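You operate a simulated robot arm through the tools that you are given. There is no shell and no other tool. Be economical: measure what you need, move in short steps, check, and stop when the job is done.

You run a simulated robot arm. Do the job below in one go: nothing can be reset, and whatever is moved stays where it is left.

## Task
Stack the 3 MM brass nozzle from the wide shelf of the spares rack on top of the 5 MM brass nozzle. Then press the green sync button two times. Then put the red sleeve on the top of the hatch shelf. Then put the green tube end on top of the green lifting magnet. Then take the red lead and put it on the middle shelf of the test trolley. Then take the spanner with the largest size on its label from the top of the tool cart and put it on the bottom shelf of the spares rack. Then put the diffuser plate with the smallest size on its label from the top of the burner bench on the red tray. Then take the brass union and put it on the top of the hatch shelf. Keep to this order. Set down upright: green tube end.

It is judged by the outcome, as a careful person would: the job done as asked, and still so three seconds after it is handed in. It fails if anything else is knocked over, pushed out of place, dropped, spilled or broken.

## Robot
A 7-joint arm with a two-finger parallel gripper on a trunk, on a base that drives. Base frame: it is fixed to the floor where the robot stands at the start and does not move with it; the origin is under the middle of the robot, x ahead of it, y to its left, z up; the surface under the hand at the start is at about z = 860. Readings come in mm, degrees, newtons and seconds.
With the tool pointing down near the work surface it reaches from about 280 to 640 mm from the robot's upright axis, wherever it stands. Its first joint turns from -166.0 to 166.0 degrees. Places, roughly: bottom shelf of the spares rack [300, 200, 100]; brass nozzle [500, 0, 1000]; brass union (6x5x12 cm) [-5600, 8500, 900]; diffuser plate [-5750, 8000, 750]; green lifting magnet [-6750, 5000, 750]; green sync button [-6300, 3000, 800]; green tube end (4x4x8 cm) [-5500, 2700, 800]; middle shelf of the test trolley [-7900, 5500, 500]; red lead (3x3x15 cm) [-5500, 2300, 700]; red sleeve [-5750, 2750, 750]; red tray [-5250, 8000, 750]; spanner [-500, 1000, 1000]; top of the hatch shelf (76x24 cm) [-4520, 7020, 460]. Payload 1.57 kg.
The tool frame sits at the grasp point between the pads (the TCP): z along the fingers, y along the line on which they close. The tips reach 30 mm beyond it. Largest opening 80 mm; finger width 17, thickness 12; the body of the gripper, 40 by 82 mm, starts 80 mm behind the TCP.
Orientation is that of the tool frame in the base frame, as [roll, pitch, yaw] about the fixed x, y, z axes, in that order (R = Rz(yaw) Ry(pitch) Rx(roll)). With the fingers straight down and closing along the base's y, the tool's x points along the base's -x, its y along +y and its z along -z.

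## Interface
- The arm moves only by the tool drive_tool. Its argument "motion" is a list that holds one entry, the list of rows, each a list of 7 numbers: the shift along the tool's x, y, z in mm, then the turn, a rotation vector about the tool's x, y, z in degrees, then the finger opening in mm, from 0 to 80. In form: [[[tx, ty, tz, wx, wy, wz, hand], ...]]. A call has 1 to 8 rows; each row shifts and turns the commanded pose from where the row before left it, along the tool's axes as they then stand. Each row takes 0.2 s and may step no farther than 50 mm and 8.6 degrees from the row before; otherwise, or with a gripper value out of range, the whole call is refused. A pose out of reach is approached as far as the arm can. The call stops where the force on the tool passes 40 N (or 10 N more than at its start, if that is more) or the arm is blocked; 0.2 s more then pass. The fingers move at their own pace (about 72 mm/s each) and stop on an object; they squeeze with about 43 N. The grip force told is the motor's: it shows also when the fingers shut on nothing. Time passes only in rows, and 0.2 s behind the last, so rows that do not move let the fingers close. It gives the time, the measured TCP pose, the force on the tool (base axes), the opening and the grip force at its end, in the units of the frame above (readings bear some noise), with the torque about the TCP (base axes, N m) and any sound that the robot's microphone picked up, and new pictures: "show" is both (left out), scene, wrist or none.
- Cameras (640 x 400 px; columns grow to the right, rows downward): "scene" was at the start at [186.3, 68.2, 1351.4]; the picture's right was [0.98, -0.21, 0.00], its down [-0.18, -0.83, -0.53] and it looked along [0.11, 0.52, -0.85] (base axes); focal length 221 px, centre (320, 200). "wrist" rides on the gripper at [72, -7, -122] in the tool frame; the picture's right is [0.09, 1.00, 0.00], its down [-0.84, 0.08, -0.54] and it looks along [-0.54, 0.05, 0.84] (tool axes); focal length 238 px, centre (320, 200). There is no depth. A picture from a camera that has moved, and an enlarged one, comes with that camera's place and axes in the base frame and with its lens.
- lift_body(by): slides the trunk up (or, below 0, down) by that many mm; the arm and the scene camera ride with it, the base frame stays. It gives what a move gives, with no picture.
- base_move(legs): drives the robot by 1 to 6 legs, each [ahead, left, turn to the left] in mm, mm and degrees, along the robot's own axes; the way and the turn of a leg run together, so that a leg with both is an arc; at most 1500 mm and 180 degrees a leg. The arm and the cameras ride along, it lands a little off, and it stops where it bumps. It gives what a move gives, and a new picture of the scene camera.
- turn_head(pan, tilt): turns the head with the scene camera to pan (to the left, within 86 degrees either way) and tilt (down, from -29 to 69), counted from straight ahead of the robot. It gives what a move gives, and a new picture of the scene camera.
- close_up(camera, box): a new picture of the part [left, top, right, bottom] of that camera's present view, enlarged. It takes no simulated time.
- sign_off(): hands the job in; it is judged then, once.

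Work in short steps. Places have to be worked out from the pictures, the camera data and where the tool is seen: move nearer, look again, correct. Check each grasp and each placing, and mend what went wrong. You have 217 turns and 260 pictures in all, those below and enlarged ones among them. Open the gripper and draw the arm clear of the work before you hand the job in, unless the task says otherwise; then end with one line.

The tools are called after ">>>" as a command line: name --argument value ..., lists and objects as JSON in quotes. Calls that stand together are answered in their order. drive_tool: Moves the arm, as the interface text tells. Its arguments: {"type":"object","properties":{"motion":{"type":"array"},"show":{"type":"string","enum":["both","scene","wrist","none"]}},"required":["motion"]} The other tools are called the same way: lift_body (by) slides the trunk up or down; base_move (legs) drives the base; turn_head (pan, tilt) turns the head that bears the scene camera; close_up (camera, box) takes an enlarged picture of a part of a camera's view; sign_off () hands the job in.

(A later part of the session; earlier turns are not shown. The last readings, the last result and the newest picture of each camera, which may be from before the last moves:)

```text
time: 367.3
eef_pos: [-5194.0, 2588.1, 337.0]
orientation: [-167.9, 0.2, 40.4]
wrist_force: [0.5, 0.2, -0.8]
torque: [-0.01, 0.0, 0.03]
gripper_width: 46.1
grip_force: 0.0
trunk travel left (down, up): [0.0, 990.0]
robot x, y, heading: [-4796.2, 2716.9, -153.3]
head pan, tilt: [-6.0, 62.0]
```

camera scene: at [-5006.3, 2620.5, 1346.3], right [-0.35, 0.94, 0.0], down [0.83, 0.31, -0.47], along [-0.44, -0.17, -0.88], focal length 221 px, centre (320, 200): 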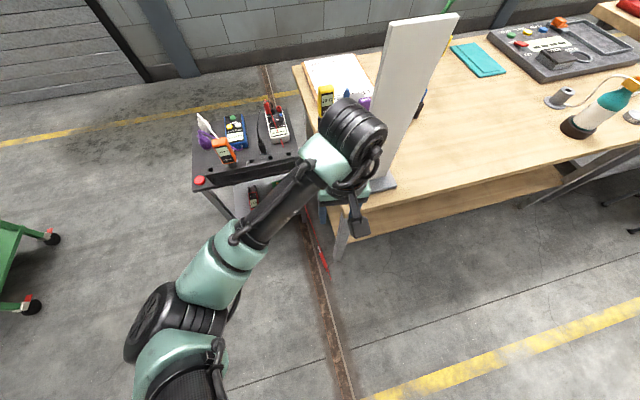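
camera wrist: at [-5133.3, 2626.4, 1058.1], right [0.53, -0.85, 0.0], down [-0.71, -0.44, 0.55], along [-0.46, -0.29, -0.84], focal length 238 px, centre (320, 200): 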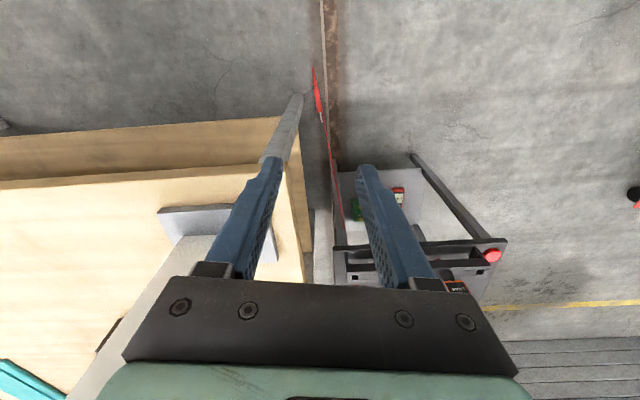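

>>> drive_tool --motion '[[[-22.3, 9.3, 42.4, 0, 0, 0, 46], [-22.3, 9.3, 42.4, 0, 0, 0, 46], [-22.3, 9.3, 42.4, 0, 0, 0, 46], [-22.3, 9.3, 42.4, 0, 0, 0, 46], [-22.1, 9.1, 42.4, 0, 0, 0, 46], [0, 0, 0, 0, 0, 0, 46]]]'

```text
time: 368.7
eef_pos: [-5279.9, 2515.4, 119.0]
orientation: [-168.0, 0.3, 40.4]
wrist_force: [0.0, -0.5, 0.7]
torque: [0.01, -0.03, 0.02]
gripper_width: 45.8
grip_force: 0.2
trunk travel left (down, up): [0.0, 990.0]
robot x, y, heading: [-4794.5, 2719.0, -153.4]
head pan, tilt: [-6.0, 62.0]
camera scene: at [-5006.5, 2620.5, 746.5], right [-0.35, 0.94, 0.0], down [0.83, 0.31, -0.47], along [-0.44, -0.17, -0.88], focal length 221 px, centre (320, 200)
camera wrist: at [-5213.3, 2548.1, 240.9], right [0.7, -0.68, -0.21], down [-0.51, -0.68, 0.52], along [-0.49, -0.26, -0.83], focal length 238 px, centre (320, 200)
```

scene: 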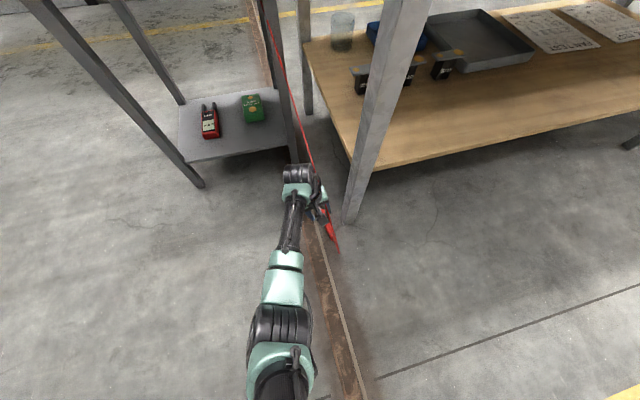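
wrist: 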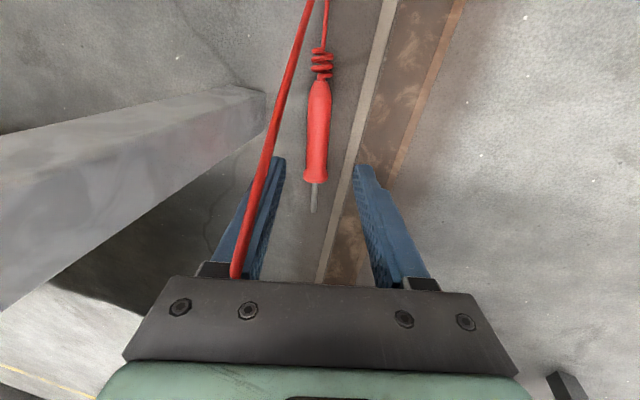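

The lead is centred between the fingers. I go down 78 mm and close, first partly.

>>> drive_tool --motion '[[[-3, 0, 40, 0, 0, 0, 44], [0, 0, 38, 0, 0, 0, 44], [0, 0, 0, 0, 0, 0, 32], [0, 0, 3, 0, 0, 0, 30], [0, 0, 0, 0, 0, 0, 8], [0, 0, 0, 0, 0, 0, 8], [0, 0, 0, 0, 0, 0, 8]]]'

```text
time: 370.3
eef_pos: [-5292.8, 2525.7, 41.0]
orientation: [-168.0, 0.2, 40.5]
wrist_force: [-0.9, -0.4, 1.3]
torque: [-0.03, 0.06, 0.01]
gripper_width: 19.9
grip_force: 33.3
trunk travel left (down, up): [0.0, 990.0]
robot x, y, heading: [-4793.8, 2720.6, -153.5]
head pan, tilt: [-6.0, 62.0]
camera scene: at [-5006.4, 2620.5, 746.5], right [-0.35, 0.94, 0.0], down [0.83, 0.31, -0.47], along [-0.44, -0.17, -0.88], focal length 221 px, centre (320, 200)
camera wrist: at [-5225.8, 2557.5, 163.1], right [0.7, -0.68, -0.21], down [-0.51, -0.69, 0.52], along [-0.49, -0.26, -0.83], focal length 238 px, centre (320, 200)
```

scene: 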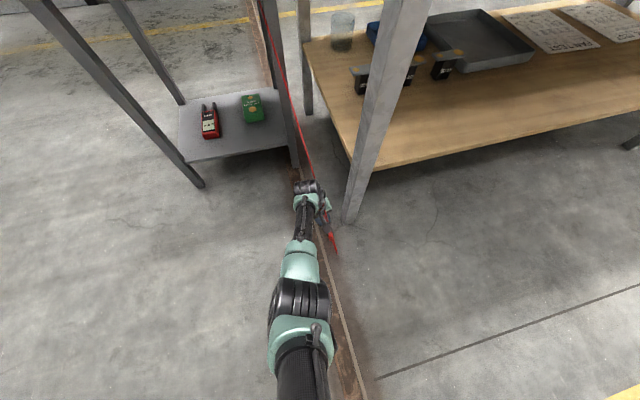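
wrist: 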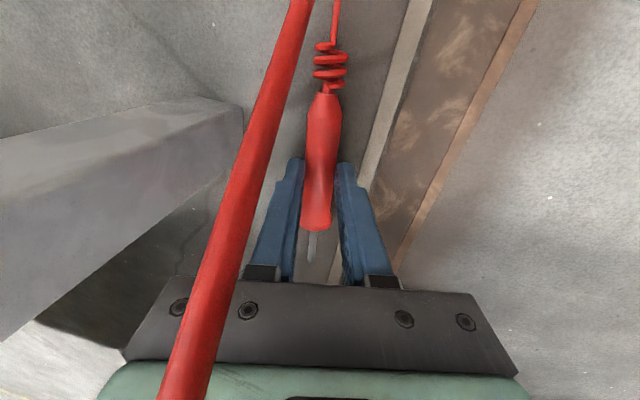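

Gripped again (19.9 mm). I lift gently in small rows and watch the grip.

>>> drive_tool --motion '[[[0, 0, -10, 0, 0, 0, 5], [0, 0, -15, 0, 0, 0, 5], [0, 0, -15, 0, 0, 0, 5], [0, 0, -15, 0, 0, 0, 5], [0, 0, -15, 0, 0, 0, 5]]]' --show "wrist"

```text
time: 371.5
eef_pos: [-5283.0, 2513.3, 108.0]
orientation: [-168.0, 0.1, 40.5]
wrist_force: [0.5, 0.2, -0.1]
torque: [-0.01, 0.02, 0.02]
gripper_width: 19.9
grip_force: 33.9
trunk travel left (down, up): [0.0, 990.0]
robot x, y, heading: [-4796.8, 2719.6, -153.3]
head pan, tilt: [-6.0, 62.0]
camera wrist: at [-5215.6, 2545.7, 229.7], right [0.7, -0.68, -0.21], down [-0.51, -0.69, 0.52], along [-0.49, -0.26, -0.83], focal length 238 px, centre (320, 200)
```

wrist: 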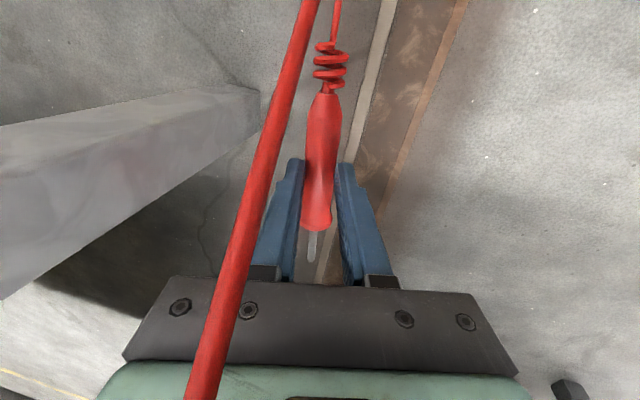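

Held firmly. I continue upward and away from the leg.

>>> drive_tool --motion '[[[0, 0, -25, 0, 0, 0, 5], [5, 0, -25, 0, 0, 0, 5], [10, 0, -25, 0, 0, 0, 5], [15, 0, -25, 0, 0, 0, 5], [15, 0, -25, 0, 0, 0, 5], [15, 0, -25, 0, 0, 0, 5], [15, 0, -25, 0, 0, 0, 5], [15, 0, -20, 0, 0, 0, 5]]]' --show "none"

>>> base_move --legs '[[-200, 0, 0]]'

```text
time: 373.3
eef_pos: [-5186.4, 2545.9, 301.8]
orientation: [-168.0, 0.1, 40.6]
wrist_force: [-0.6, -0.3, 0.0]
torque: [-0.02, -0.03, 0.0]
gripper_width: 19.9
grip_force: 33.9
trunk travel left (down, up): [0.0, 990.0]
robot x, y, heading: [-4794.9, 2720.8, -153.3]
head pan, tilt: [-6.0, 62.0]
```

```text
time: 374.9
eef_pos: [-5004.8, 2638.3, 300.6]
orientation: [-168.0, 0.1, 40.4]
wrist_force: [-0.2, 0.2, -0.9]
torque: [0.01, -0.05, 0.02]
gripper_width: 19.7
grip_force: 34.2
trunk travel left (down, up): [0.0, 990.0]
robot x, y, heading: [-4613.6, 2811.2, -153.4]
head pan, tilt: [-6.0, 62.0]
camera scene: at [-4822.9, 2712.5, 746.5], right [-0.35, 0.94, 0.0], down [0.83, 0.31, -0.47], along [-0.44, -0.17, -0.88], focal length 221 px, centre (320, 200)
```

scene: 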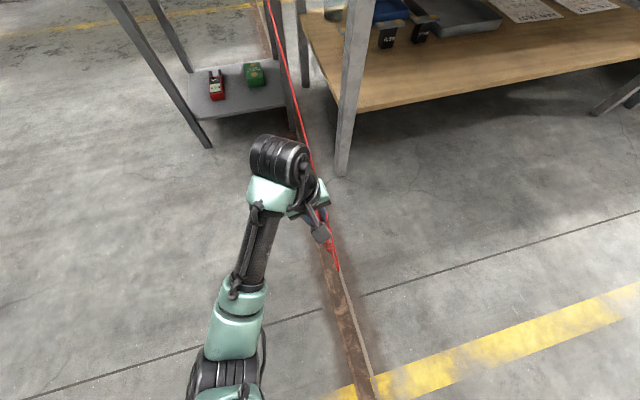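

Still held. I raise the trunk and drive along the lane with checks.

>>> lift_body --by 400

>>> base_move --legs '[[0, 0, 10], [-380, 0, 0], [0, -1450, 0], [0, -1450, 0]]'

```text
time: 378.8
eef_pos: [-5003.5, 2638.4, 701.4]
orientation: [-168.0, 0.2, 40.5]
wrist_force: [-0.2, -0.1, -0.4]
torque: [0.02, -0.01, -0.03]
gripper_width: 19.5
grip_force: 33.7
trunk travel left (down, up): [-400.0, 590.0]
robot x, y, heading: [-4617.2, 2811.3, -153.2]
head pan, tilt: [-6.0, 62.0]
```

```text
time: 395.7
eef_pos: [-6351.6, 5247.7, 700.4]
orientation: [-168.0, 0.1, 47.1]
wrist_force: [1.2, -0.3, -0.5]
torque: [0.0, 0.01, 0.04]
gripper_width: 18.0
grip_force: 32.4
trunk travel left (down, up): [-400.0, 590.0]
robot x, y, heading: [-5982.4, 5467.6, -146.8]
head pan, tilt: [-6.0, 62.0]
camera scene: at [-6182.2, 5341.8, 1146.5], right [-0.46, 0.89, 0.0], down [0.79, 0.4, -0.47], along [-0.42, -0.21, -0.88], focal length 221 px, centre (320, 200)
```

scene: 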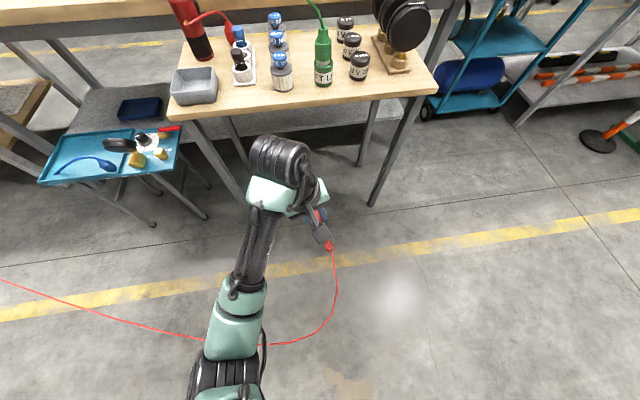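

The width crept to 18 mm, so the lead slides in the grip. I look with the wrist camera.

>>> close_up --camera "wrist" --box '[220, 0, 420, 300]'

>>> turn_head --pan -35 --tilt 40

```text
1.33 times, centred on (320, 150) of wrist
camera zoom: at [-6290.0, 5286.6, 822.5], right [0.78, -0.6, -0.21], down [-0.43, -0.74, 0.52], along [-0.46, -0.31, -0.83], focal length 318 px, centre (320, 267)
```

zoom: 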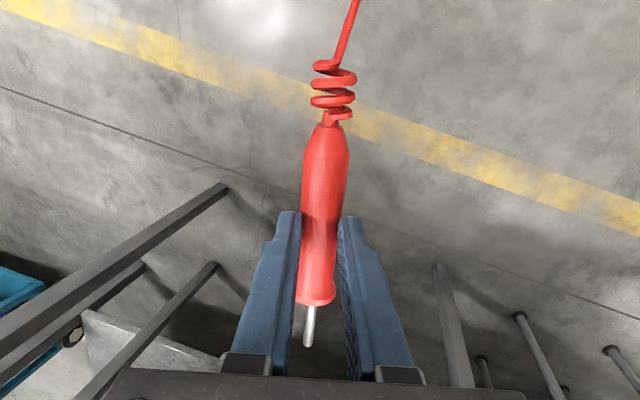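

```text
time: 396.6
eef_pos: [-6352.7, 5247.2, 699.5]
orientation: [-168.0, 0.0, 47.1]
wrist_force: [-0.2, 0.6, 0.0]
torque: [-0.03, 0.0, 0.03]
gripper_width: 17.9
grip_force: 32.4
trunk travel left (down, up): [-400.0, 590.0]
robot x, y, heading: [-5981.4, 5464.0, -146.8]
head pan, tilt: [-35.0, 40.0]
camera scene: at [-6209.9, 5373.7, 1175.4], right [0.03, 1.0, 0.0], down [0.64, -0.02, -0.77], along [-0.77, 0.02, -0.64], focal length 221 px, centre (320, 200)
```

scene: 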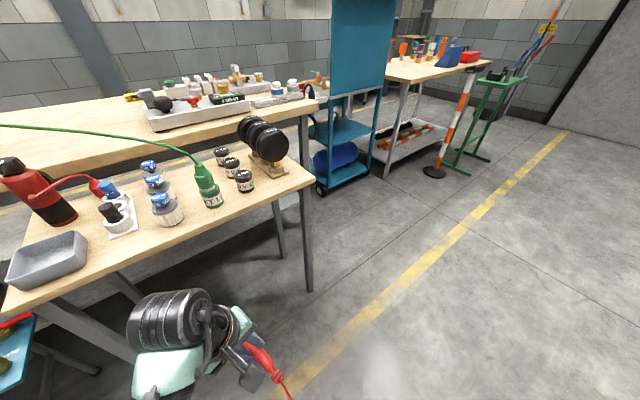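

The grip sits at the lead's waist, which is stable. I move along to face the trolley and study its middle shelf.

>>> base_move --legs '[[0, -1150, 0]]'

>>> turn_head --pan 0 --tilt 25

```text
time: 402.4
eef_pos: [-6971.8, 6219.5, 701.1]
orientation: [-168.0, 0.1, 45.7]
wrist_force: [0.6, -0.5, -0.2]
torque: [0.0, 0.02, 0.01]
gripper_width: 17.1
grip_force: 32.5
trunk travel left (down, up): [-400.0, 590.0]
robot x, y, heading: [-6598.3, 6426.5, -148.1]
head pan, tilt: [-35.0, 40.0]
camera scene: at [-6826.3, 6343.3, 1175.5], right [0.06, 1.0, 0.0], down [0.64, -0.04, -0.77], along [-0.76, 0.04, -0.64], focal length 221 px, centre (320, 200)
```

scene: 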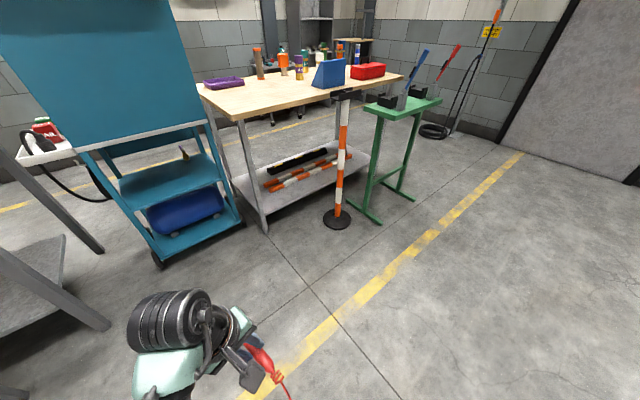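

```text
time: 403.4
eef_pos: [-6972.2, 6219.3, 699.6]
orientation: [-168.1, 0.1, 45.7]
wrist_force: [0.0, 0.2, -1.2]
torque: [0.01, 0.0, 0.0]
gripper_width: 17.0
grip_force: 32.5
trunk travel left (down, up): [-400.0, 590.0]
robot x, y, heading: [-6593.4, 6429.4, -148.0]
head pan, tilt: [0.0, 25.0]
camera scene: at [-6819.7, 6290.0, 1198.8], right [-0.53, 0.85, 0.0], down [0.36, 0.22, -0.91], along [-0.77, -0.48, -0.42], focal length 221 px, centre (320, 200)
```

scene: 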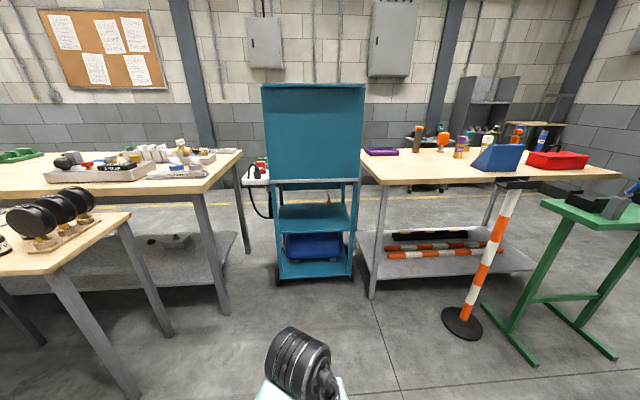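

The trolley is straight ahead; its middle shelf (z≈500) has only ~280 mm clearance below the top shelf, so I will reach in tilted with the lead lying sideways. I level the lean and yaw the tool first.

>>> drive_tool --motion '[[[0, 0, 0, -6, 0, 0, 5], [0, 0, 0, -6, 0, 0, 5], [0, 0, 0, 0, 0, 8, 5], [0, 0, 0, 0, 0, 8, 5], [0, 0, 0, 0, 0, 8, 5], [0, 0, 0, 0, 0, 8, 5], [0, 0, 0, 0, 0, 8, 5], [0, 0, 0, 0, 0, 8, 5]]]' --show "none"

>>> drive_tool --motion '[[[0, 0, 0, 0, 0, 8, 5], [0, 0, 0, 0, 0, 8, 5], [0, 0, 0, 0, 0, 8, 5], [0, 0, 0, 0, 0, 8, 5], [0, 0, 0, 0, 0, 8, 5], [0, 0, 0, 0, 0, 8, 5], [0, 0, 0, 0, 0, 7.7, 5]]]' --show "wrist"

```text
time: 405.2
eef_pos: [-6972.1, 6220.2, 701.6]
orientation: [179.8, 0.0, -2.5]
wrist_force: [-0.5, -0.2, -0.5]
torque: [0.01, -0.01, 0.0]
gripper_width: 16.8
grip_force: 32.0
trunk travel left (down, up): [-400.0, 590.0]
robot x, y, heading: [-6600.8, 6426.5, -148.1]
head pan, tilt: [0.0, 25.0]
```

```text
time: 406.9
eef_pos: [-6972.0, 6221.7, 700.5]
orientation: [179.7, 0.0, -58.1]
wrist_force: [-0.5, 0.9, -0.9]
torque: [-0.01, 0.02, 0.02]
gripper_width: 16.6
grip_force: 32.1
trunk travel left (down, up): [-400.0, 590.0]
robot x, y, heading: [-6597.5, 6426.7, -148.5]
head pan, tilt: [0.0, 25.0]
camera wrist: at [-6929.2, 6162.6, 823.8], right [-0.8, -0.6, 0.0], down [-0.51, 0.67, 0.54], along [-0.33, 0.43, -0.84], focal length 238 px, centre (320, 200)
```

wrist: 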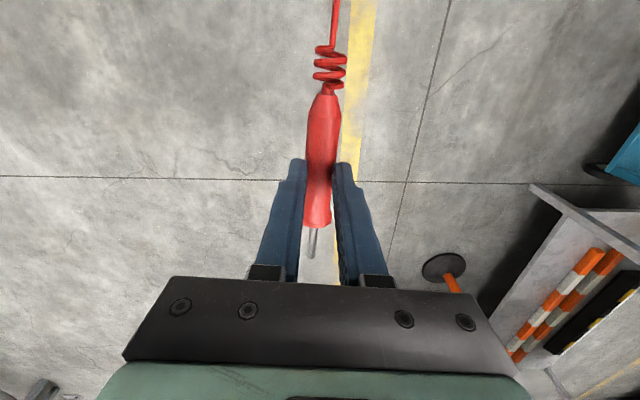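

The lead creeps slowly out of the tips, so I work quickly: tilt forward 35°, approach to ~100 mm short of the trolley, and lower the trunk.

>>> drive_tool --motion '[[[0, 0, 0, -7, 0, 0, 5], [0, 0, 0, -7, 0, 0, 5], [0, 0, 0, -7, 0, 0, 5], [0, 0, 0, -7, 0, 0, 5], [0, 0, 0, -7, 0, 0, 5]]]' --show "none"

>>> lift_body --by -130

>>> base_move --legs '[[860, 0, 0]]'

>>> close_up --camera "wrist" --box '[0, 0, 640, 400]'

```text
time: 408.1
eef_pos: [-6973.9, 6219.9, 701.3]
orientation: [144.7, 0.1, -58.0]
wrist_force: [0.4, 0.0, 0.6]
torque: [-0.02, 0.01, -0.02]
gripper_width: 5.1
grip_force: 0.0
trunk travel left (down, up): [-400.0, 590.0]
robot x, y, heading: [-6600.2, 6428.4, -148.2]
head pan, tilt: [0.0, 25.0]
```

```text
time: 409.6
eef_pos: [-6972.7, 6220.7, 570.9]
orientation: [144.9, 0.0, -58.0]
wrist_force: [-1.2, -0.3, -0.6]
torque: [0.0, -0.02, -0.01]
gripper_width: 4.9
grip_force: 0.0
trunk travel left (down, up): [-270.0, 720.0]
robot x, y, heading: [-6599.9, 6429.7, -147.8]
head pan, tilt: [0.0, 25.0]
```

```text
time: 414.3
eef_pos: [-7710.8, 5722.7, 570.3]
orientation: [144.9, 0.0, -55.8]
wrist_force: [0.2, -0.3, 0.0]
torque: [-0.01, 0.01, -0.02]
gripper_width: 5.0
grip_force: 0.1
trunk travel left (down, up): [-270.0, 720.0]
robot x, y, heading: [-7342.9, 5944.8, -145.6]
head pan, tilt: [0.0, 25.0]
camera scene: at [-7559.0, 5798.8, 1068.8], right [-0.56, 0.83, 0.0], down [0.35, 0.24, -0.91], along [-0.75, -0.51, -0.42], focal length 221 px, centre (320, 200)
```

scene: 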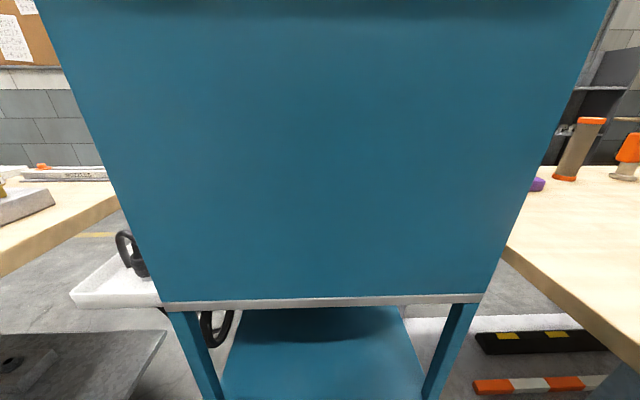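

```text
1.00 times, centred on (320, 200) of wrist (not enlarged: the box is as wide or as high as the picture)
camera zoom: at [-7607.1, 5705.8, 667.7], right [-0.62, -0.53, 0.57], down [-0.27, 0.83, 0.49], along [-0.74, 0.15, -0.66], focal length 238 px, centre (320, 200)
```

zoom: 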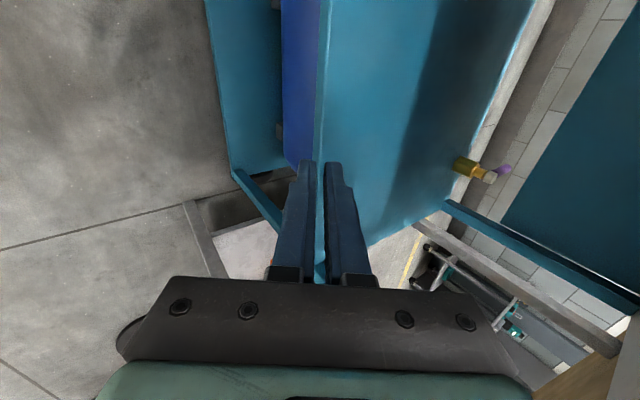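

Lost again during the tilt — it was only held by the very tips. It should be on open floor near (−6985, 6210). I back up, level the tool and look.

>>> base_move --legs '[[-950, 0, 0]]'

>>> drive_tool --motion '[[[0, 0, 0, 7, 0, 0, 46], [0, 0, 0, 7, 0, 0, 46], [0, 0, 0, 7, 0, 0, 46], [0, 0, 0, 7, 0, 0, 46], [0, 0, 0, 7, 0, 0, 46]]]' --show "wrist"

>>> turn_head --pan 0 --tilt 60

```text
time: 419.3
eef_pos: [-6925.6, 6253.0, 570.9]
orientation: [144.9, 0.0, -56.1]
wrist_force: [0.3, 0.5, -0.3]
torque: [0.03, 0.0, 0.01]
gripper_width: 5.1
grip_force: 0.1
trunk travel left (down, up): [-270.0, 720.0]
robot x, y, heading: [-6558.1, 6471.4, -146.1]
head pan, tilt: [0.0, 25.0]
camera scene: at [-6774.3, 6327.9, 1068.8], right [-0.56, 0.83, 0.0], down [0.35, 0.23, -0.91], along [-0.75, -0.5, -0.42], focal length 221 px, centre (320, 200)
```

scene: 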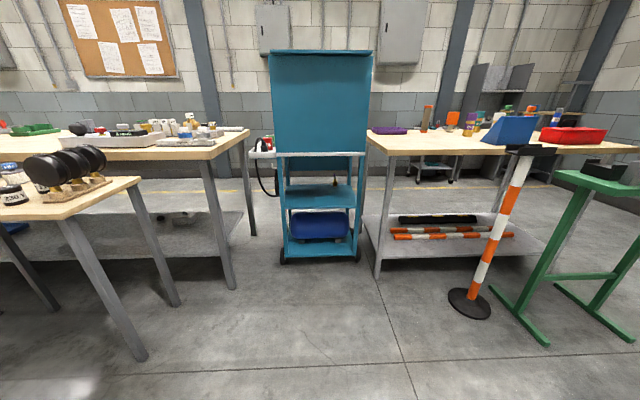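

```text
time: 420.5
eef_pos: [-6924.7, 6253.4, 571.3]
orientation: [180.0, 0.0, -56.1]
wrist_force: [0.0, 0.0, 0.5]
torque: [0.0, 0.01, 0.0]
gripper_width: 46.0
grip_force: 0.1
trunk travel left (down, up): [-270.0, 720.0]
robot x, y, heading: [-6559.3, 6476.3, -145.9]
head pan, tilt: [0.0, 25.0]
camera wrist: at [-6879.9, 6195.9, 694.0], right [-0.78, -0.63, 0.0], down [-0.53, 0.65, 0.54], along [-0.34, 0.42, -0.84], focal length 238 px, centre (320, 200)
```

wrist: 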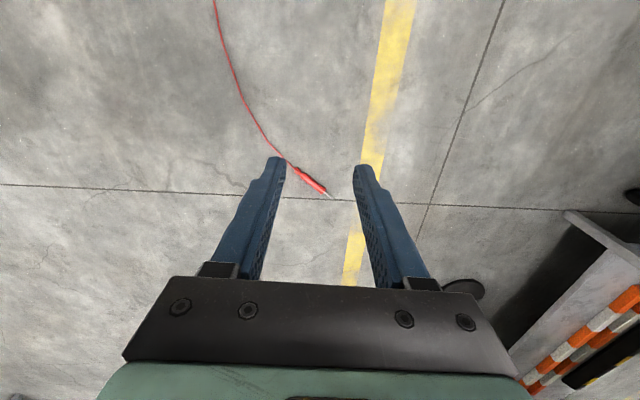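

```text
time: 421.5
eef_pos: [-6926.8, 6253.7, 570.6]
orientation: [179.8, -0.1, -56.1]
wrist_force: [-0.4, -0.4, 0.4]
torque: [0.01, 0.0, -0.01]
gripper_width: 46.0
grip_force: 0.0
trunk travel left (down, up): [-270.0, 720.0]
robot x, y, heading: [-6555.6, 6471.7, -146.2]
head pan, tilt: [0.0, 60.0]
camera scene: at [-6753.2, 6342.0, 1018.8], right [-0.56, 0.83, 0.0], down [0.72, 0.48, -0.5], along [-0.42, -0.28, -0.87], focal length 221 px, centre (320, 200)
```

scene: 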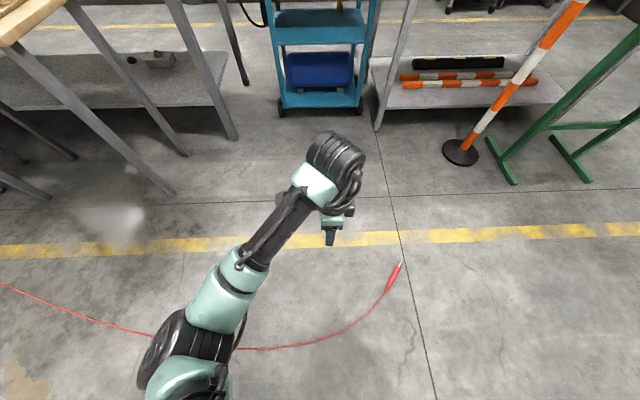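

The lead lies at (−7090, 6498) along the x axis, on open floor. I lower the trunk fully, yaw the tool so it closes across the lead, and go over it.

>>> lift_body --by -270

>>> drive_tool --motion '[[[0, 0, 0, 0, 0, -8, 50], [0, 0, 0, 0, 0, -8, 50], [0, 0, 0, 0, 0, -8, 50], [0, 0, 0, 0, 0, -8, 50], [0, 0, 0, 0, 0, -8, 50], [0, 0, 0, 0, 0, -8, 50], [0, 0, 0, 0, 0, -8, 50]]]' --show "none"

>>> drive_tool --motion '[[[-30, -38, 0, 0, 0, 0, 50], [-30, -38, 0, 0, 0, 0, 50], [-30, -38, 0, 0, 0, 0, 50], [-30, -38, 10, 0, 0, 0, 50], [-30, -38, 10, 0, 0, 0, 50], [-14, -38, 20, 0, 0, 0, 50], [0, -16, 40, 0, 0, 0, 50], [0, 0, 40, 0, 0, 0, 50]]]' --show "wrist"

```text
time: 424.2
eef_pos: [-6925.7, 6251.3, 301.6]
orientation: [179.8, 0.0, -56.1]
wrist_force: [-0.4, 0.2, 0.0]
torque: [0.03, -0.01, 0.02]
gripper_width: 45.9
grip_force: 0.0
trunk travel left (down, up): [0.0, 990.0]
robot x, y, heading: [-6561.1, 6471.0, -146.2]
head pan, tilt: [0.0, 60.0]
```

```text
time: 425.8
eef_pos: [-6925.6, 6252.3, 300.9]
orientation: [179.9, 0.1, 0.1]
wrist_force: [-0.4, 0.1, 0.3]
torque: [0.04, 0.03, -0.04]
gripper_width: 49.8
grip_force: 0.1
trunk travel left (down, up): [0.0, 990.0]
robot x, y, heading: [-6558.6, 6474.7, -145.9]
head pan, tilt: [0.0, 60.0]
```

```text
time: 427.6
eef_pos: [-7089.7, 6497.0, 176.9]
orientation: [179.9, 0.2, -0.1]
wrist_force: [-0.6, 0.7, 0.0]
torque: [-0.01, -0.02, -0.01]
gripper_width: 50.1
grip_force: 0.1
trunk travel left (down, up): [0.0, 990.0]
robot x, y, heading: [-6559.4, 6472.0, -146.4]
head pan, tilt: [0.0, 60.0]
camera wrist: at [-7018.4, 6502.7, 301.7], right [0.09, -1.0, 0.0], down [-0.84, -0.08, 0.54], along [-0.54, -0.05, -0.84], focal length 238 px, centre (320, 200)
```

wrist: 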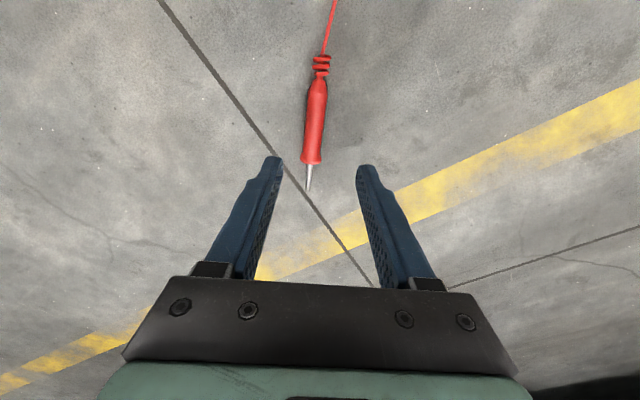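

Well seen: body centre (−7100, 6502.5). I correct and go down with the tips to the floor.

>>> drive_tool --motion '[[[-10, -5.5, 40, 0, 0, 0, 46], [0, 0, 45, 0, 0, 0, 46], [0, 0, 40, 0, 0, 0, 46], [0, 0, 10, 0, 0, 0, 46], [0, 0, 6, 0, 0, 0, 46], [0, 0, 4, 0, 0, 0, 46]]]' --show "wrist"

```text
time: 429.0
eef_pos: [-7089.4, 6506.8, 41.0]
orientation: [180.0, 0.3, -0.1]
wrist_force: [-0.2, -0.3, 0.1]
torque: [-0.01, -0.01, -0.01]
gripper_width: 46.0
grip_force: 0.0
out of reach, approached as far as the arm can: row 4, 5
trunk travel left (down, up): [0.0, 990.0]
robot x, y, heading: [-6558.8, 6473.5, -146.1]
head pan, tilt: [0.0, 60.0]
camera wrist: at [-7016.7, 6512.8, 164.3], right [0.09, -1.0, 0.0], down [-0.84, -0.08, 0.54], along [-0.54, -0.05, -0.84], focal length 238 px, centre (320, 200)
```

wrist: 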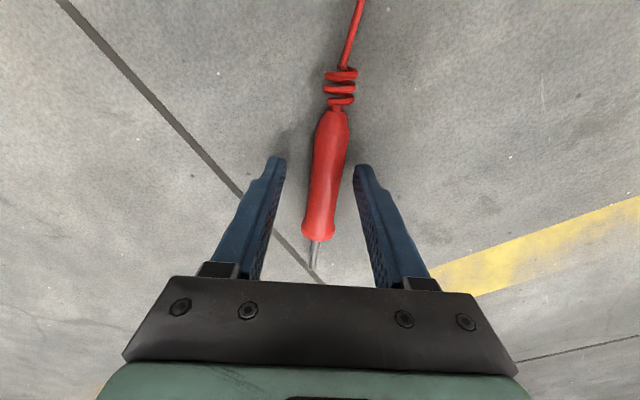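

Reach limit at z=41. I raise, bring the base 100 mm nearer, and try again.

>>> drive_tool --motion '[[[0, 0, -40, 0, 0, 0, 46], [0, 0, -40, 0, 0, 0, 46]]]' --show "none"

>>> base_move --legs '[[83, -56, 0]]'

>>> drive_tool --motion '[[[35, 0, 0, 0, 0, 0, 46], [35, 0, 0, 0, 0, 0, 46], [20, 0, 0, 0, 0, 0, 46]]]' --show "wrist"

```text
time: 429.6
eef_pos: [-7093.3, 6505.2, 118.8]
orientation: [179.7, -0.1, 0.0]
wrist_force: [-0.1, -0.2, 0.4]
torque: [-0.04, 0.0, 0.01]
gripper_width: 46.1
grip_force: 0.0
trunk travel left (down, up): [0.0, 990.0]
robot x, y, heading: [-6558.1, 6474.4, -146.0]
head pan, tilt: [0.0, 60.0]
```

```text
time: 430.8
eef_pos: [-7195.0, 6504.2, 119.8]
orientation: [179.9, 0.0, 0.0]
wrist_force: [-0.4, -0.3, -0.7]
torque: [-0.03, -0.01, 0.01]
gripper_width: 45.9
grip_force: 0.0
trunk travel left (down, up): [0.0, 990.0]
robot x, y, heading: [-6657.5, 6477.4, -146.5]
head pan, tilt: [0.0, 60.0]
camera scene: at [-6853.7, 6342.3, 748.8], right [-0.56, 0.83, 0.0], down [0.72, 0.48, -0.5], along [-0.42, -0.28, -0.87], focal length 221 px, centre (320, 200)
```

scene: 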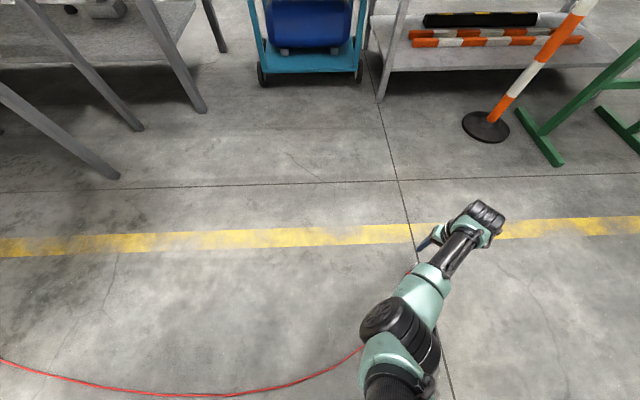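

```text
time: 431.6
eef_pos: [-7104.0, 6502.3, 120.5]
orientation: [-180.0, 0.2, 0.1]
wrist_force: [-0.9, -0.4, 0.6]
torque: [0.01, 0.0, -0.03]
gripper_width: 46.0
grip_force: 0.2
trunk travel left (down, up): [0.0, 990.0]
robot x, y, heading: [-6659.3, 6471.3, -146.2]
head pan, tilt: [0.0, 60.0]
camera wrist: at [-7032.1, 6508.5, 243.6], right [0.09, -1.0, 0.0], down [-0.84, -0.08, 0.54], along [-0.54, -0.05, -0.84], focal length 238 px, centre (320, 200)
```

wrist: 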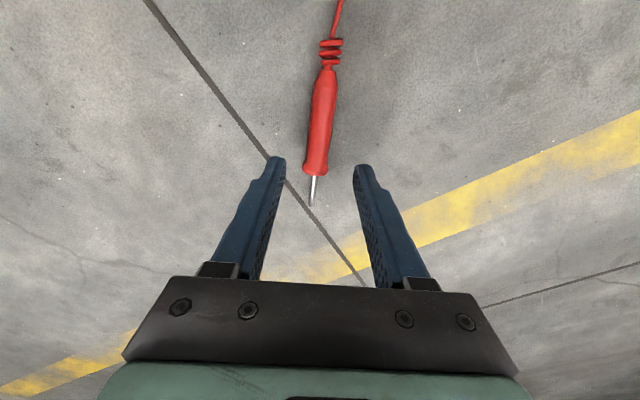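

>>> drive_tool --motion '[[[4, 0, 40, 0, 0, 0, 46], [0, 0, 35, 0, 0, 0, 46], [0, 0, 7, 0, 0, 0, 46], [0, 0, 4, 0, 0, 0, 46], [0, 0, 3, 0, 0, 0, 46], [0, 0, 2, 0, 0, 0, 46]]]' --show "none"

```text
time: 433.0
eef_pos: [-7100.3, 6504.2, 28.9]
orientation: [179.9, 0.1, 0.0]
wrist_force: [2.4, 0.4, 7.1]
torque: [0.21, -0.15, 0.0]
gripper_width: 46.0
grip_force: 0.0
trunk travel left (down, up): [0.0, 990.0]
robot x, y, heading: [-6660.5, 6473.9, -146.4]
head pan, tilt: [0.0, 60.0]
```

Tips touch the floor (7 N). I rise 1 mm and close on the full diameter, then lift a little.

>>> drive_tool --motion '[[[0, 0, -1, 0, 0, 0, 40], [0, 0, 0, 0, 0, 0, 25], [0, 0, 0, 0, 0, 0, 0], [0, 0, 0, 0, 0, 0, 0], [0, 0, 0, 0, 0, 0, 0], [0, 0, -15, 0, 0, 0, 0], [0, 0, -25, 0, 0, 0, 0], [0, 0, -25, 0, 0, 0, 0]]]' --show "wrist"

```text
time: 434.8
eef_pos: [-7099.1, 6504.8, 94.8]
orientation: [179.8, 0.0, 0.0]
wrist_force: [0.0, 0.6, -1.4]
torque: [-0.01, -0.03, -0.03]
gripper_width: 20.0
grip_force: 33.8
trunk travel left (down, up): [0.0, 990.0]
robot x, y, heading: [-6659.6, 6475.8, -146.3]
head pan, tilt: [0.0, 60.0]
camera wrist: at [-7027.2, 6511.4, 218.2], right [0.09, -1.0, 0.0], down [-0.84, -0.08, 0.54], along [-0.54, -0.05, -0.84], focal length 238 px, centre (320, 200)
```

wrist: 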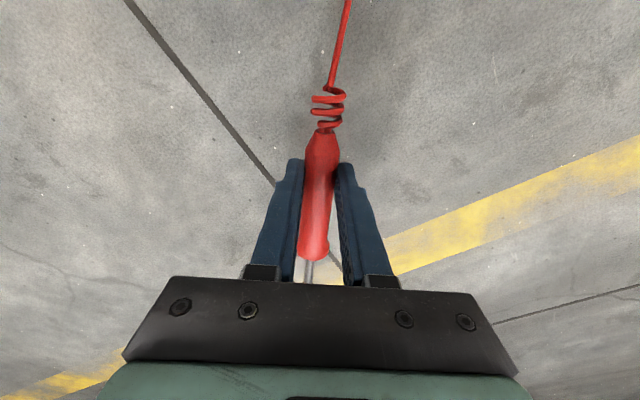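

Held with the full diameter in the pads now. I bring the arm up and to centre, then yaw back.

>>> drive_tool --motion '[[[13.4, 31.6, -25.6, 0, 0, 0, 0], [13.4, 31.6, -25.6, 0, 0, 0, 0], [13.4, 31.6, -25.6, 0, 0, 0, 0], [13.4, 31.6, -25.6, 0, 0, 0, 0], [13.4, 31.6, -25.6, 0, 0, 0, 0], [13.4, 31.6, -25.6, 0, 0, 0, 0], [13.4, 31.6, -25.6, 0, 0, 0, 0], [13.4, 31.6, -25.6, 0, 0, 0, 0]]]' --show "none"

>>> drive_tool --motion '[[[0, 0, 0, 0, 0, 8, 0], [0, 0, 0, 0, 0, 8, 0], [0, 0, 0, 0, 0, 8, 0], [0, 0, 0, 0, 0, 8, 0], [0, 0, 0, 0, 0, 8, 0], [0, 0, 0, 0, 0, 8, 0], [0, 0, 0, 0, 0, 8, 0]]]' --show "wrist"

>>> lift_body --by 270

```text
time: 436.6
eef_pos: [-7039.5, 6369.5, 202.3]
orientation: [179.9, 0.1, -0.1]
wrist_force: [-0.9, -0.1, -0.2]
torque: [-0.02, -0.04, 0.0]
gripper_width: 19.7
grip_force: 33.5
out of reach, approached as far as the arm can: row 5, 6, 7, 8
trunk travel left (down, up): [0.0, 990.0]
robot x, y, heading: [-6659.9, 6474.8, -146.1]
head pan, tilt: [0.0, 60.0]
```

```text
time: 438.2
eef_pos: [-7039.3, 6372.8, 202.4]
orientation: [180.0, 0.0, -56.2]
wrist_force: [0.2, -1.0, -1.1]
torque: [-0.02, 0.0, -0.01]
gripper_width: 19.4
grip_force: 33.4
trunk travel left (down, up): [0.0, 990.0]
robot x, y, heading: [-6661.1, 6473.7, -146.1]
head pan, tilt: [0.0, 60.0]
camera wrist: at [-6994.4, 6315.3, 325.6], right [-0.78, -0.63, 0.0], down [-0.53, 0.65, 0.54], along [-0.34, 0.42, -0.84], focal length 238 px, centre (320, 200)
```

wrist: 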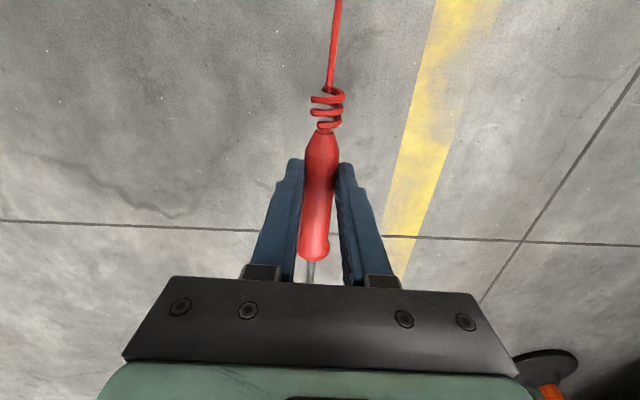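

```text
time: 440.9
eef_pos: [-7040.7, 6372.1, 471.5]
orientation: [180.0, 0.0, -56.0]
wrist_force: [0.5, -0.3, -0.6]
torque: [-0.02, 0.01, -0.02]
gripper_width: 19.9
grip_force: 33.6
trunk travel left (down, up): [-270.0, 720.0]
robot x, y, heading: [-6663.9, 6472.3, -146.1]
head pan, tilt: [0.0, 60.0]
```

Grip steady at 19.9 mm. I tilt 35° forward, raise 100 mm, and approach the trolley.

>>> drive_tool --motion '[[[0, 0, 0, -7, 0, 0, 0], [0, 0, 0, -7, 0, 0, 0], [0, 0, 0, -7, 0, 0, 0], [0, 0, 0, -7, 0, 0, 0], [0, 0, 0, -7, 0, 0, 0]]]' --show "wrist"

>>> lift_body --by 110

>>> base_move --legs '[[880, 213, 0]]'

>>> close_up --camera "wrist" --box '[0, 0, 640, 400]'

```text
time: 442.1
eef_pos: [-7040.3, 6370.7, 473.1]
orientation: [144.7, 0.0, -56.0]
wrist_force: [0.0, -0.6, 0.0]
torque: [0.01, -0.01, -0.01]
gripper_width: 19.7
grip_force: 33.8
trunk travel left (down, up): [-270.0, 720.0]
robot x, y, heading: [-6659.6, 6472.8, -146.1]
head pan, tilt: [0.0, 60.0]
camera wrist: at [-6937.3, 6353.3, 569.6], right [-0.62, -0.53, 0.57], down [-0.26, 0.83, 0.49], along [-0.74, 0.15, -0.66], focal length 238 px, centre (320, 200)
```

wrist: 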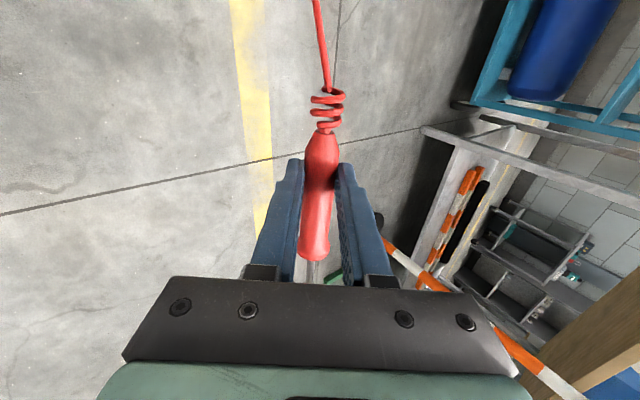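

```text
time: 443.5
eef_pos: [-7040.2, 6370.3, 582.2]
orientation: [144.9, 0.0, -56.0]
wrist_force: [0.3, 0.7, -1.1]
torque: [0.0, -0.01, 0.0]
gripper_width: 19.7
grip_force: 33.4
trunk travel left (down, up): [-380.0, 610.0]
robot x, y, heading: [-6657.4, 6474.1, -146.3]
head pan, tilt: [0.0, 60.0]
```

```text
time: 448.2
eef_pos: [-7639.0, 5713.8, 583.4]
orientation: [144.9, 0.1, -56.2]
wrist_force: [0.3, -0.3, -0.7]
torque: [0.0, 0.02, 0.02]
gripper_width: 19.5
grip_force: 33.5
trunk travel left (down, up): [-380.0, 610.0]
robot x, y, heading: [-7255.7, 5814.2, -146.6]
head pan, tilt: [0.0, 60.0]
camera scene: at [-7452.4, 5683.9, 1128.7], right [-0.55, 0.83, 0.0], down [0.72, 0.48, -0.5], along [-0.42, -0.28, -0.87], focal length 221 px, centre (320, 200)
```

scene: 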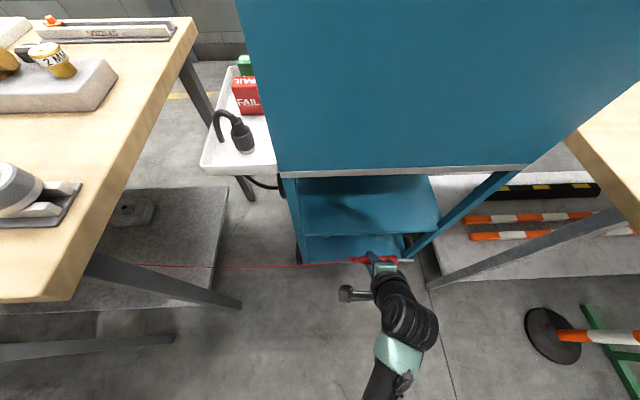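

```text
1.00 times, centred on (320, 200) of wrist (not enlarged: the box is as wide or as high as the picture)
camera zoom: at [-7536.1, 5695.0, 679.5], right [-0.62, -0.53, 0.57], down [-0.26, 0.83, 0.49], along [-0.74, 0.16, -0.66], focal length 238 px, centre (320, 200)
```

zoom: 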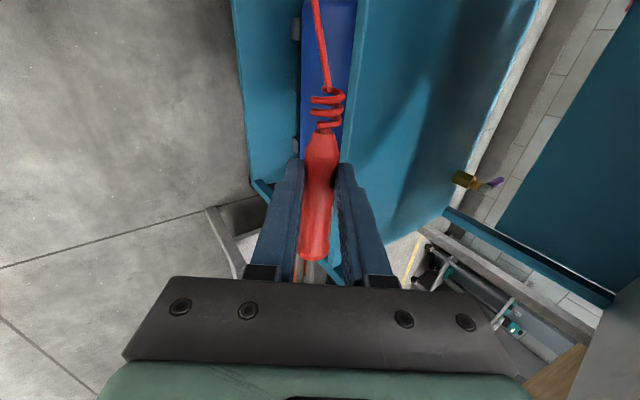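

The lead is lined up with the middle shelf. I lower 23 mm and reach in 144 mm beneath the top shelf.

>>> drive_tool --motion '[[[0, -13.2, 18.8, 0, 0, 0, 0], [0, 29.5, 20.7, 0, 0, 0, 0], [0, 29.5, 20.7, 0, 0, 0, 0], [0, 29.5, 20.7, 0, 0, 0, 0], [0, 29.5, 20.7, 0, 0, 0, 0]]]'

```text
time: 449.4
eef_pos: [-7756.1, 5633.7, 561.8]
orientation: [144.9, 0.0, -56.0]
wrist_force: [0.4, -0.8, -0.2]
torque: [0.03, -0.02, 0.02]
gripper_width: 19.8
grip_force: 33.3
trunk travel left (down, up): [-380.0, 610.0]
robot x, y, heading: [-7256.0, 5814.1, -146.4]
head pan, tilt: [0.0, 60.0]
camera scene: at [-7452.5, 5683.9, 1128.7], right [-0.55, 0.83, 0.0], down [0.72, 0.48, -0.5], along [-0.42, -0.28, -0.87], focal length 221 px, centre (320, 200)
camera wrist: at [-7653.2, 5615.1, 659.0], right [-0.63, -0.53, 0.57], down [-0.26, 0.83, 0.49], along [-0.74, 0.16, -0.66], focal length 238 px, centre (320, 200)
```

scene: 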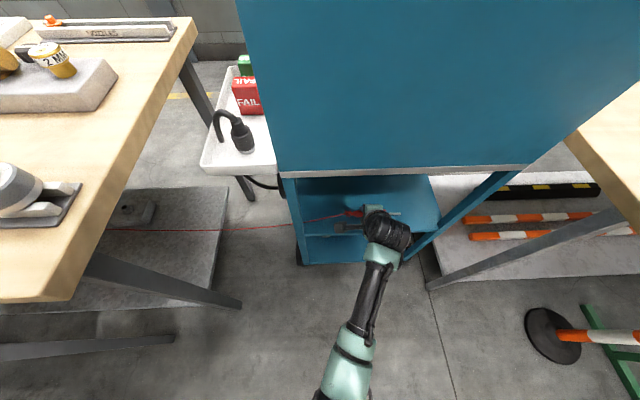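
wrist: 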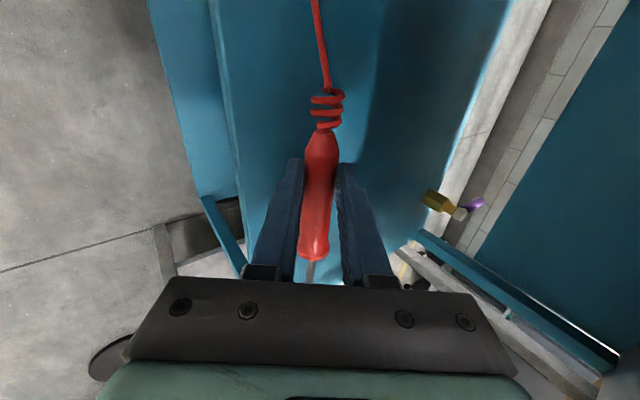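

The lead is over the shelf, well inside the edge. I lower to contact.

>>> drive_tool --motion '[[[0, -5.7, 8.2, 0, 0, 0, 0], [0, -2.9, 4.1, 0, 0, 0, 0], [0, -1.7, 2.5, 0, 0, 0, 0], [0, -1.7, 2.5, 0, 0, 0, 0], [0, -1.7, 2.5, 0, 0, 0, 0], [0, -1.7, 2.5, 0, 0, 0, 0], [0, -1.7, 2.5, 0, 0, 0, 0]]]' --show "none"

```text
time: 451.0
eef_pos: [-7759.2, 5632.1, 529.8]
orientation: [144.8, 0.0, -56.1]
wrist_force: [0.4, -0.3, -1.3]
torque: [0.0, 0.0, -0.02]
gripper_width: 19.7
grip_force: 34.0
trunk travel left (down, up): [-380.0, 610.0]
robot x, y, heading: [-7257.5, 5817.0, -146.3]
head pan, tilt: [0.0, 60.0]
```

No contact yet at 530; I lower on in small steps.

>>> drive_tool --motion '[[[0, -1.7, 2.5, 0, 0, 0, 0], [0, -1.7, 2.5, 0, 0, 0, 0], [0, -1.7, 2.5, 0, 0, 0, 0], [0, -1.7, 2.5, 0, 0, 0, 0], [0, -1.7, 2.5, 0, 0, 0, 0], [0, -1.7, 2.5, 0, 0, 0, 0]]]' --show "wrist"

```text
time: 452.4
eef_pos: [-7758.4, 5632.6, 511.5]
orientation: [144.8, 0.0, -56.1]
wrist_force: [0.5, 0.4, 0.9]
torque: [0.03, -0.02, -0.01]
gripper_width: 19.7
grip_force: 33.4
trunk travel left (down, up): [-380.0, 610.0]
robot x, y, heading: [-7258.4, 5811.8, -146.1]
head pan, tilt: [0.0, 60.0]
camera wrist: at [-7656.1, 5613.8, 608.8], right [-0.62, -0.53, 0.57], down [-0.26, 0.83, 0.49], along [-0.74, 0.16, -0.66], focal length 238 px, centre (320, 200)
```

wrist: 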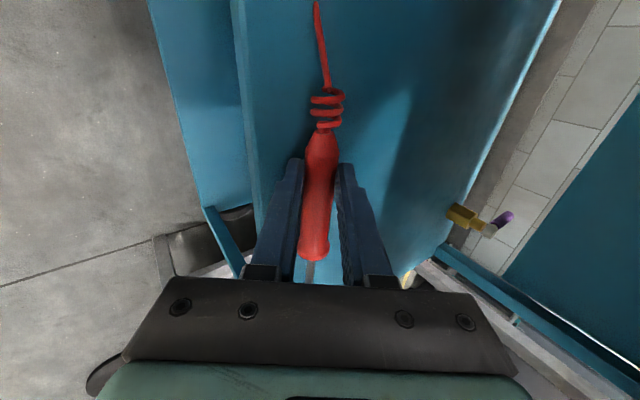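

>>> drive_tool --motion '[[[0, -2.3, 3.3, 0, 0, 0, 0], [0, -2.3, 3.3, 0, 0, 0, 0], [0, -2.3, 3.3, 0, 0, 0, 0], [0, -1.7, 2.5, 0, 0, 0, 0], [0, -1.7, 2.5, 0, 0, 0, 0], [0, -1.7, 2.5, 0, 0, 0, 0], [0, -1.7, 2.5, 0, 0, 0, 0], [0, -1.7, 2.5, 0, 0, 0, 0]]]' --show "wrist"

```text
time: 453.0
eef_pos: [-7759.9, 5630.3, 511.9]
orientation: [144.1, 0.0, -56.2]
wrist_force: [14.9, 4.7, 19.6]
torque: [0.16, -0.52, 0.0]
gripper_width: 19.8
grip_force: 33.5
trunk travel left (down, up): [-380.0, 610.0]
robot x, y, heading: [-7258.1, 5811.0, -146.4]
head pan, tilt: [0.0, 60.0]
stopped in row 2: the force on the tool passed its limit at 45 N (the readings are from after the stop); the commanded pose is now the measured one
camera wrist: at [-7655.9, 5614.0, 607.8], right [-0.62, -0.53, 0.58], down [-0.26, 0.84, 0.48], along [-0.74, 0.15, -0.65], focal length 238 px, centre (320, 200)
```

wrist: 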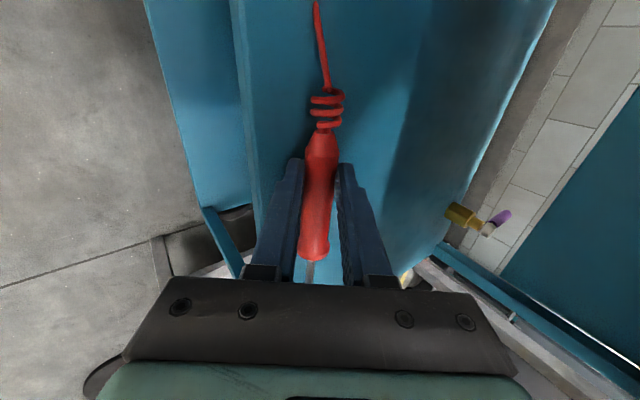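

Contact with the shelf (finger side). I release in stages while rising slightly so the lead settles between the fingers.

>>> drive_tool --motion '[[[0, 1.7, -2.5, 0, 0, 0, 10], [0, 1.2, -1.6, 0, 0, 0, 21], [0, 1.2, -1.6, 0, 0, 0, 26], [0, 1.7, -2.5, 0, 0, 0, 34], [0, 2.3, -3.3, 0, 0, 0, 46], [0, 0, 0, 0, 0, 0, 50], [0, 0, 0, 0, 0, 0, 50]]]' --show "wrist"

```text
time: 454.6
eef_pos: [-7759.1, 5631.2, 522.5]
orientation: [144.6, 0.0, -56.0]
wrist_force: [0.5, -0.3, -0.3]
torque: [-0.01, -0.04, -0.03]
gripper_width: 50.1
grip_force: 0.0
trunk travel left (down, up): [-380.0, 610.0]
robot x, y, heading: [-7255.1, 5815.8, -146.3]
head pan, tilt: [0.0, 60.0]
camera wrist: at [-7656.0, 5613.8, 618.7], right [-0.62, -0.53, 0.58], down [-0.26, 0.84, 0.49], along [-0.74, 0.15, -0.66], focal length 238 px, centre (320, 200)
```

wrist: 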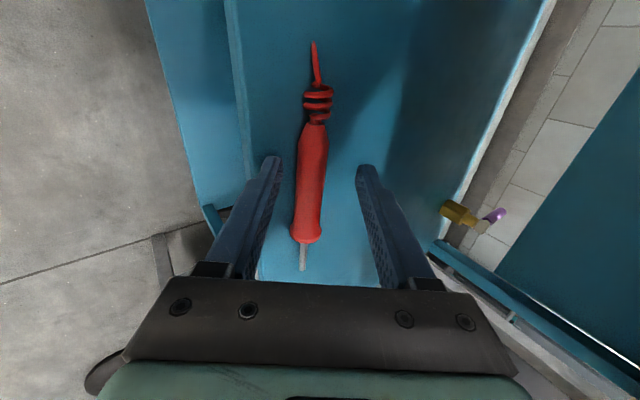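

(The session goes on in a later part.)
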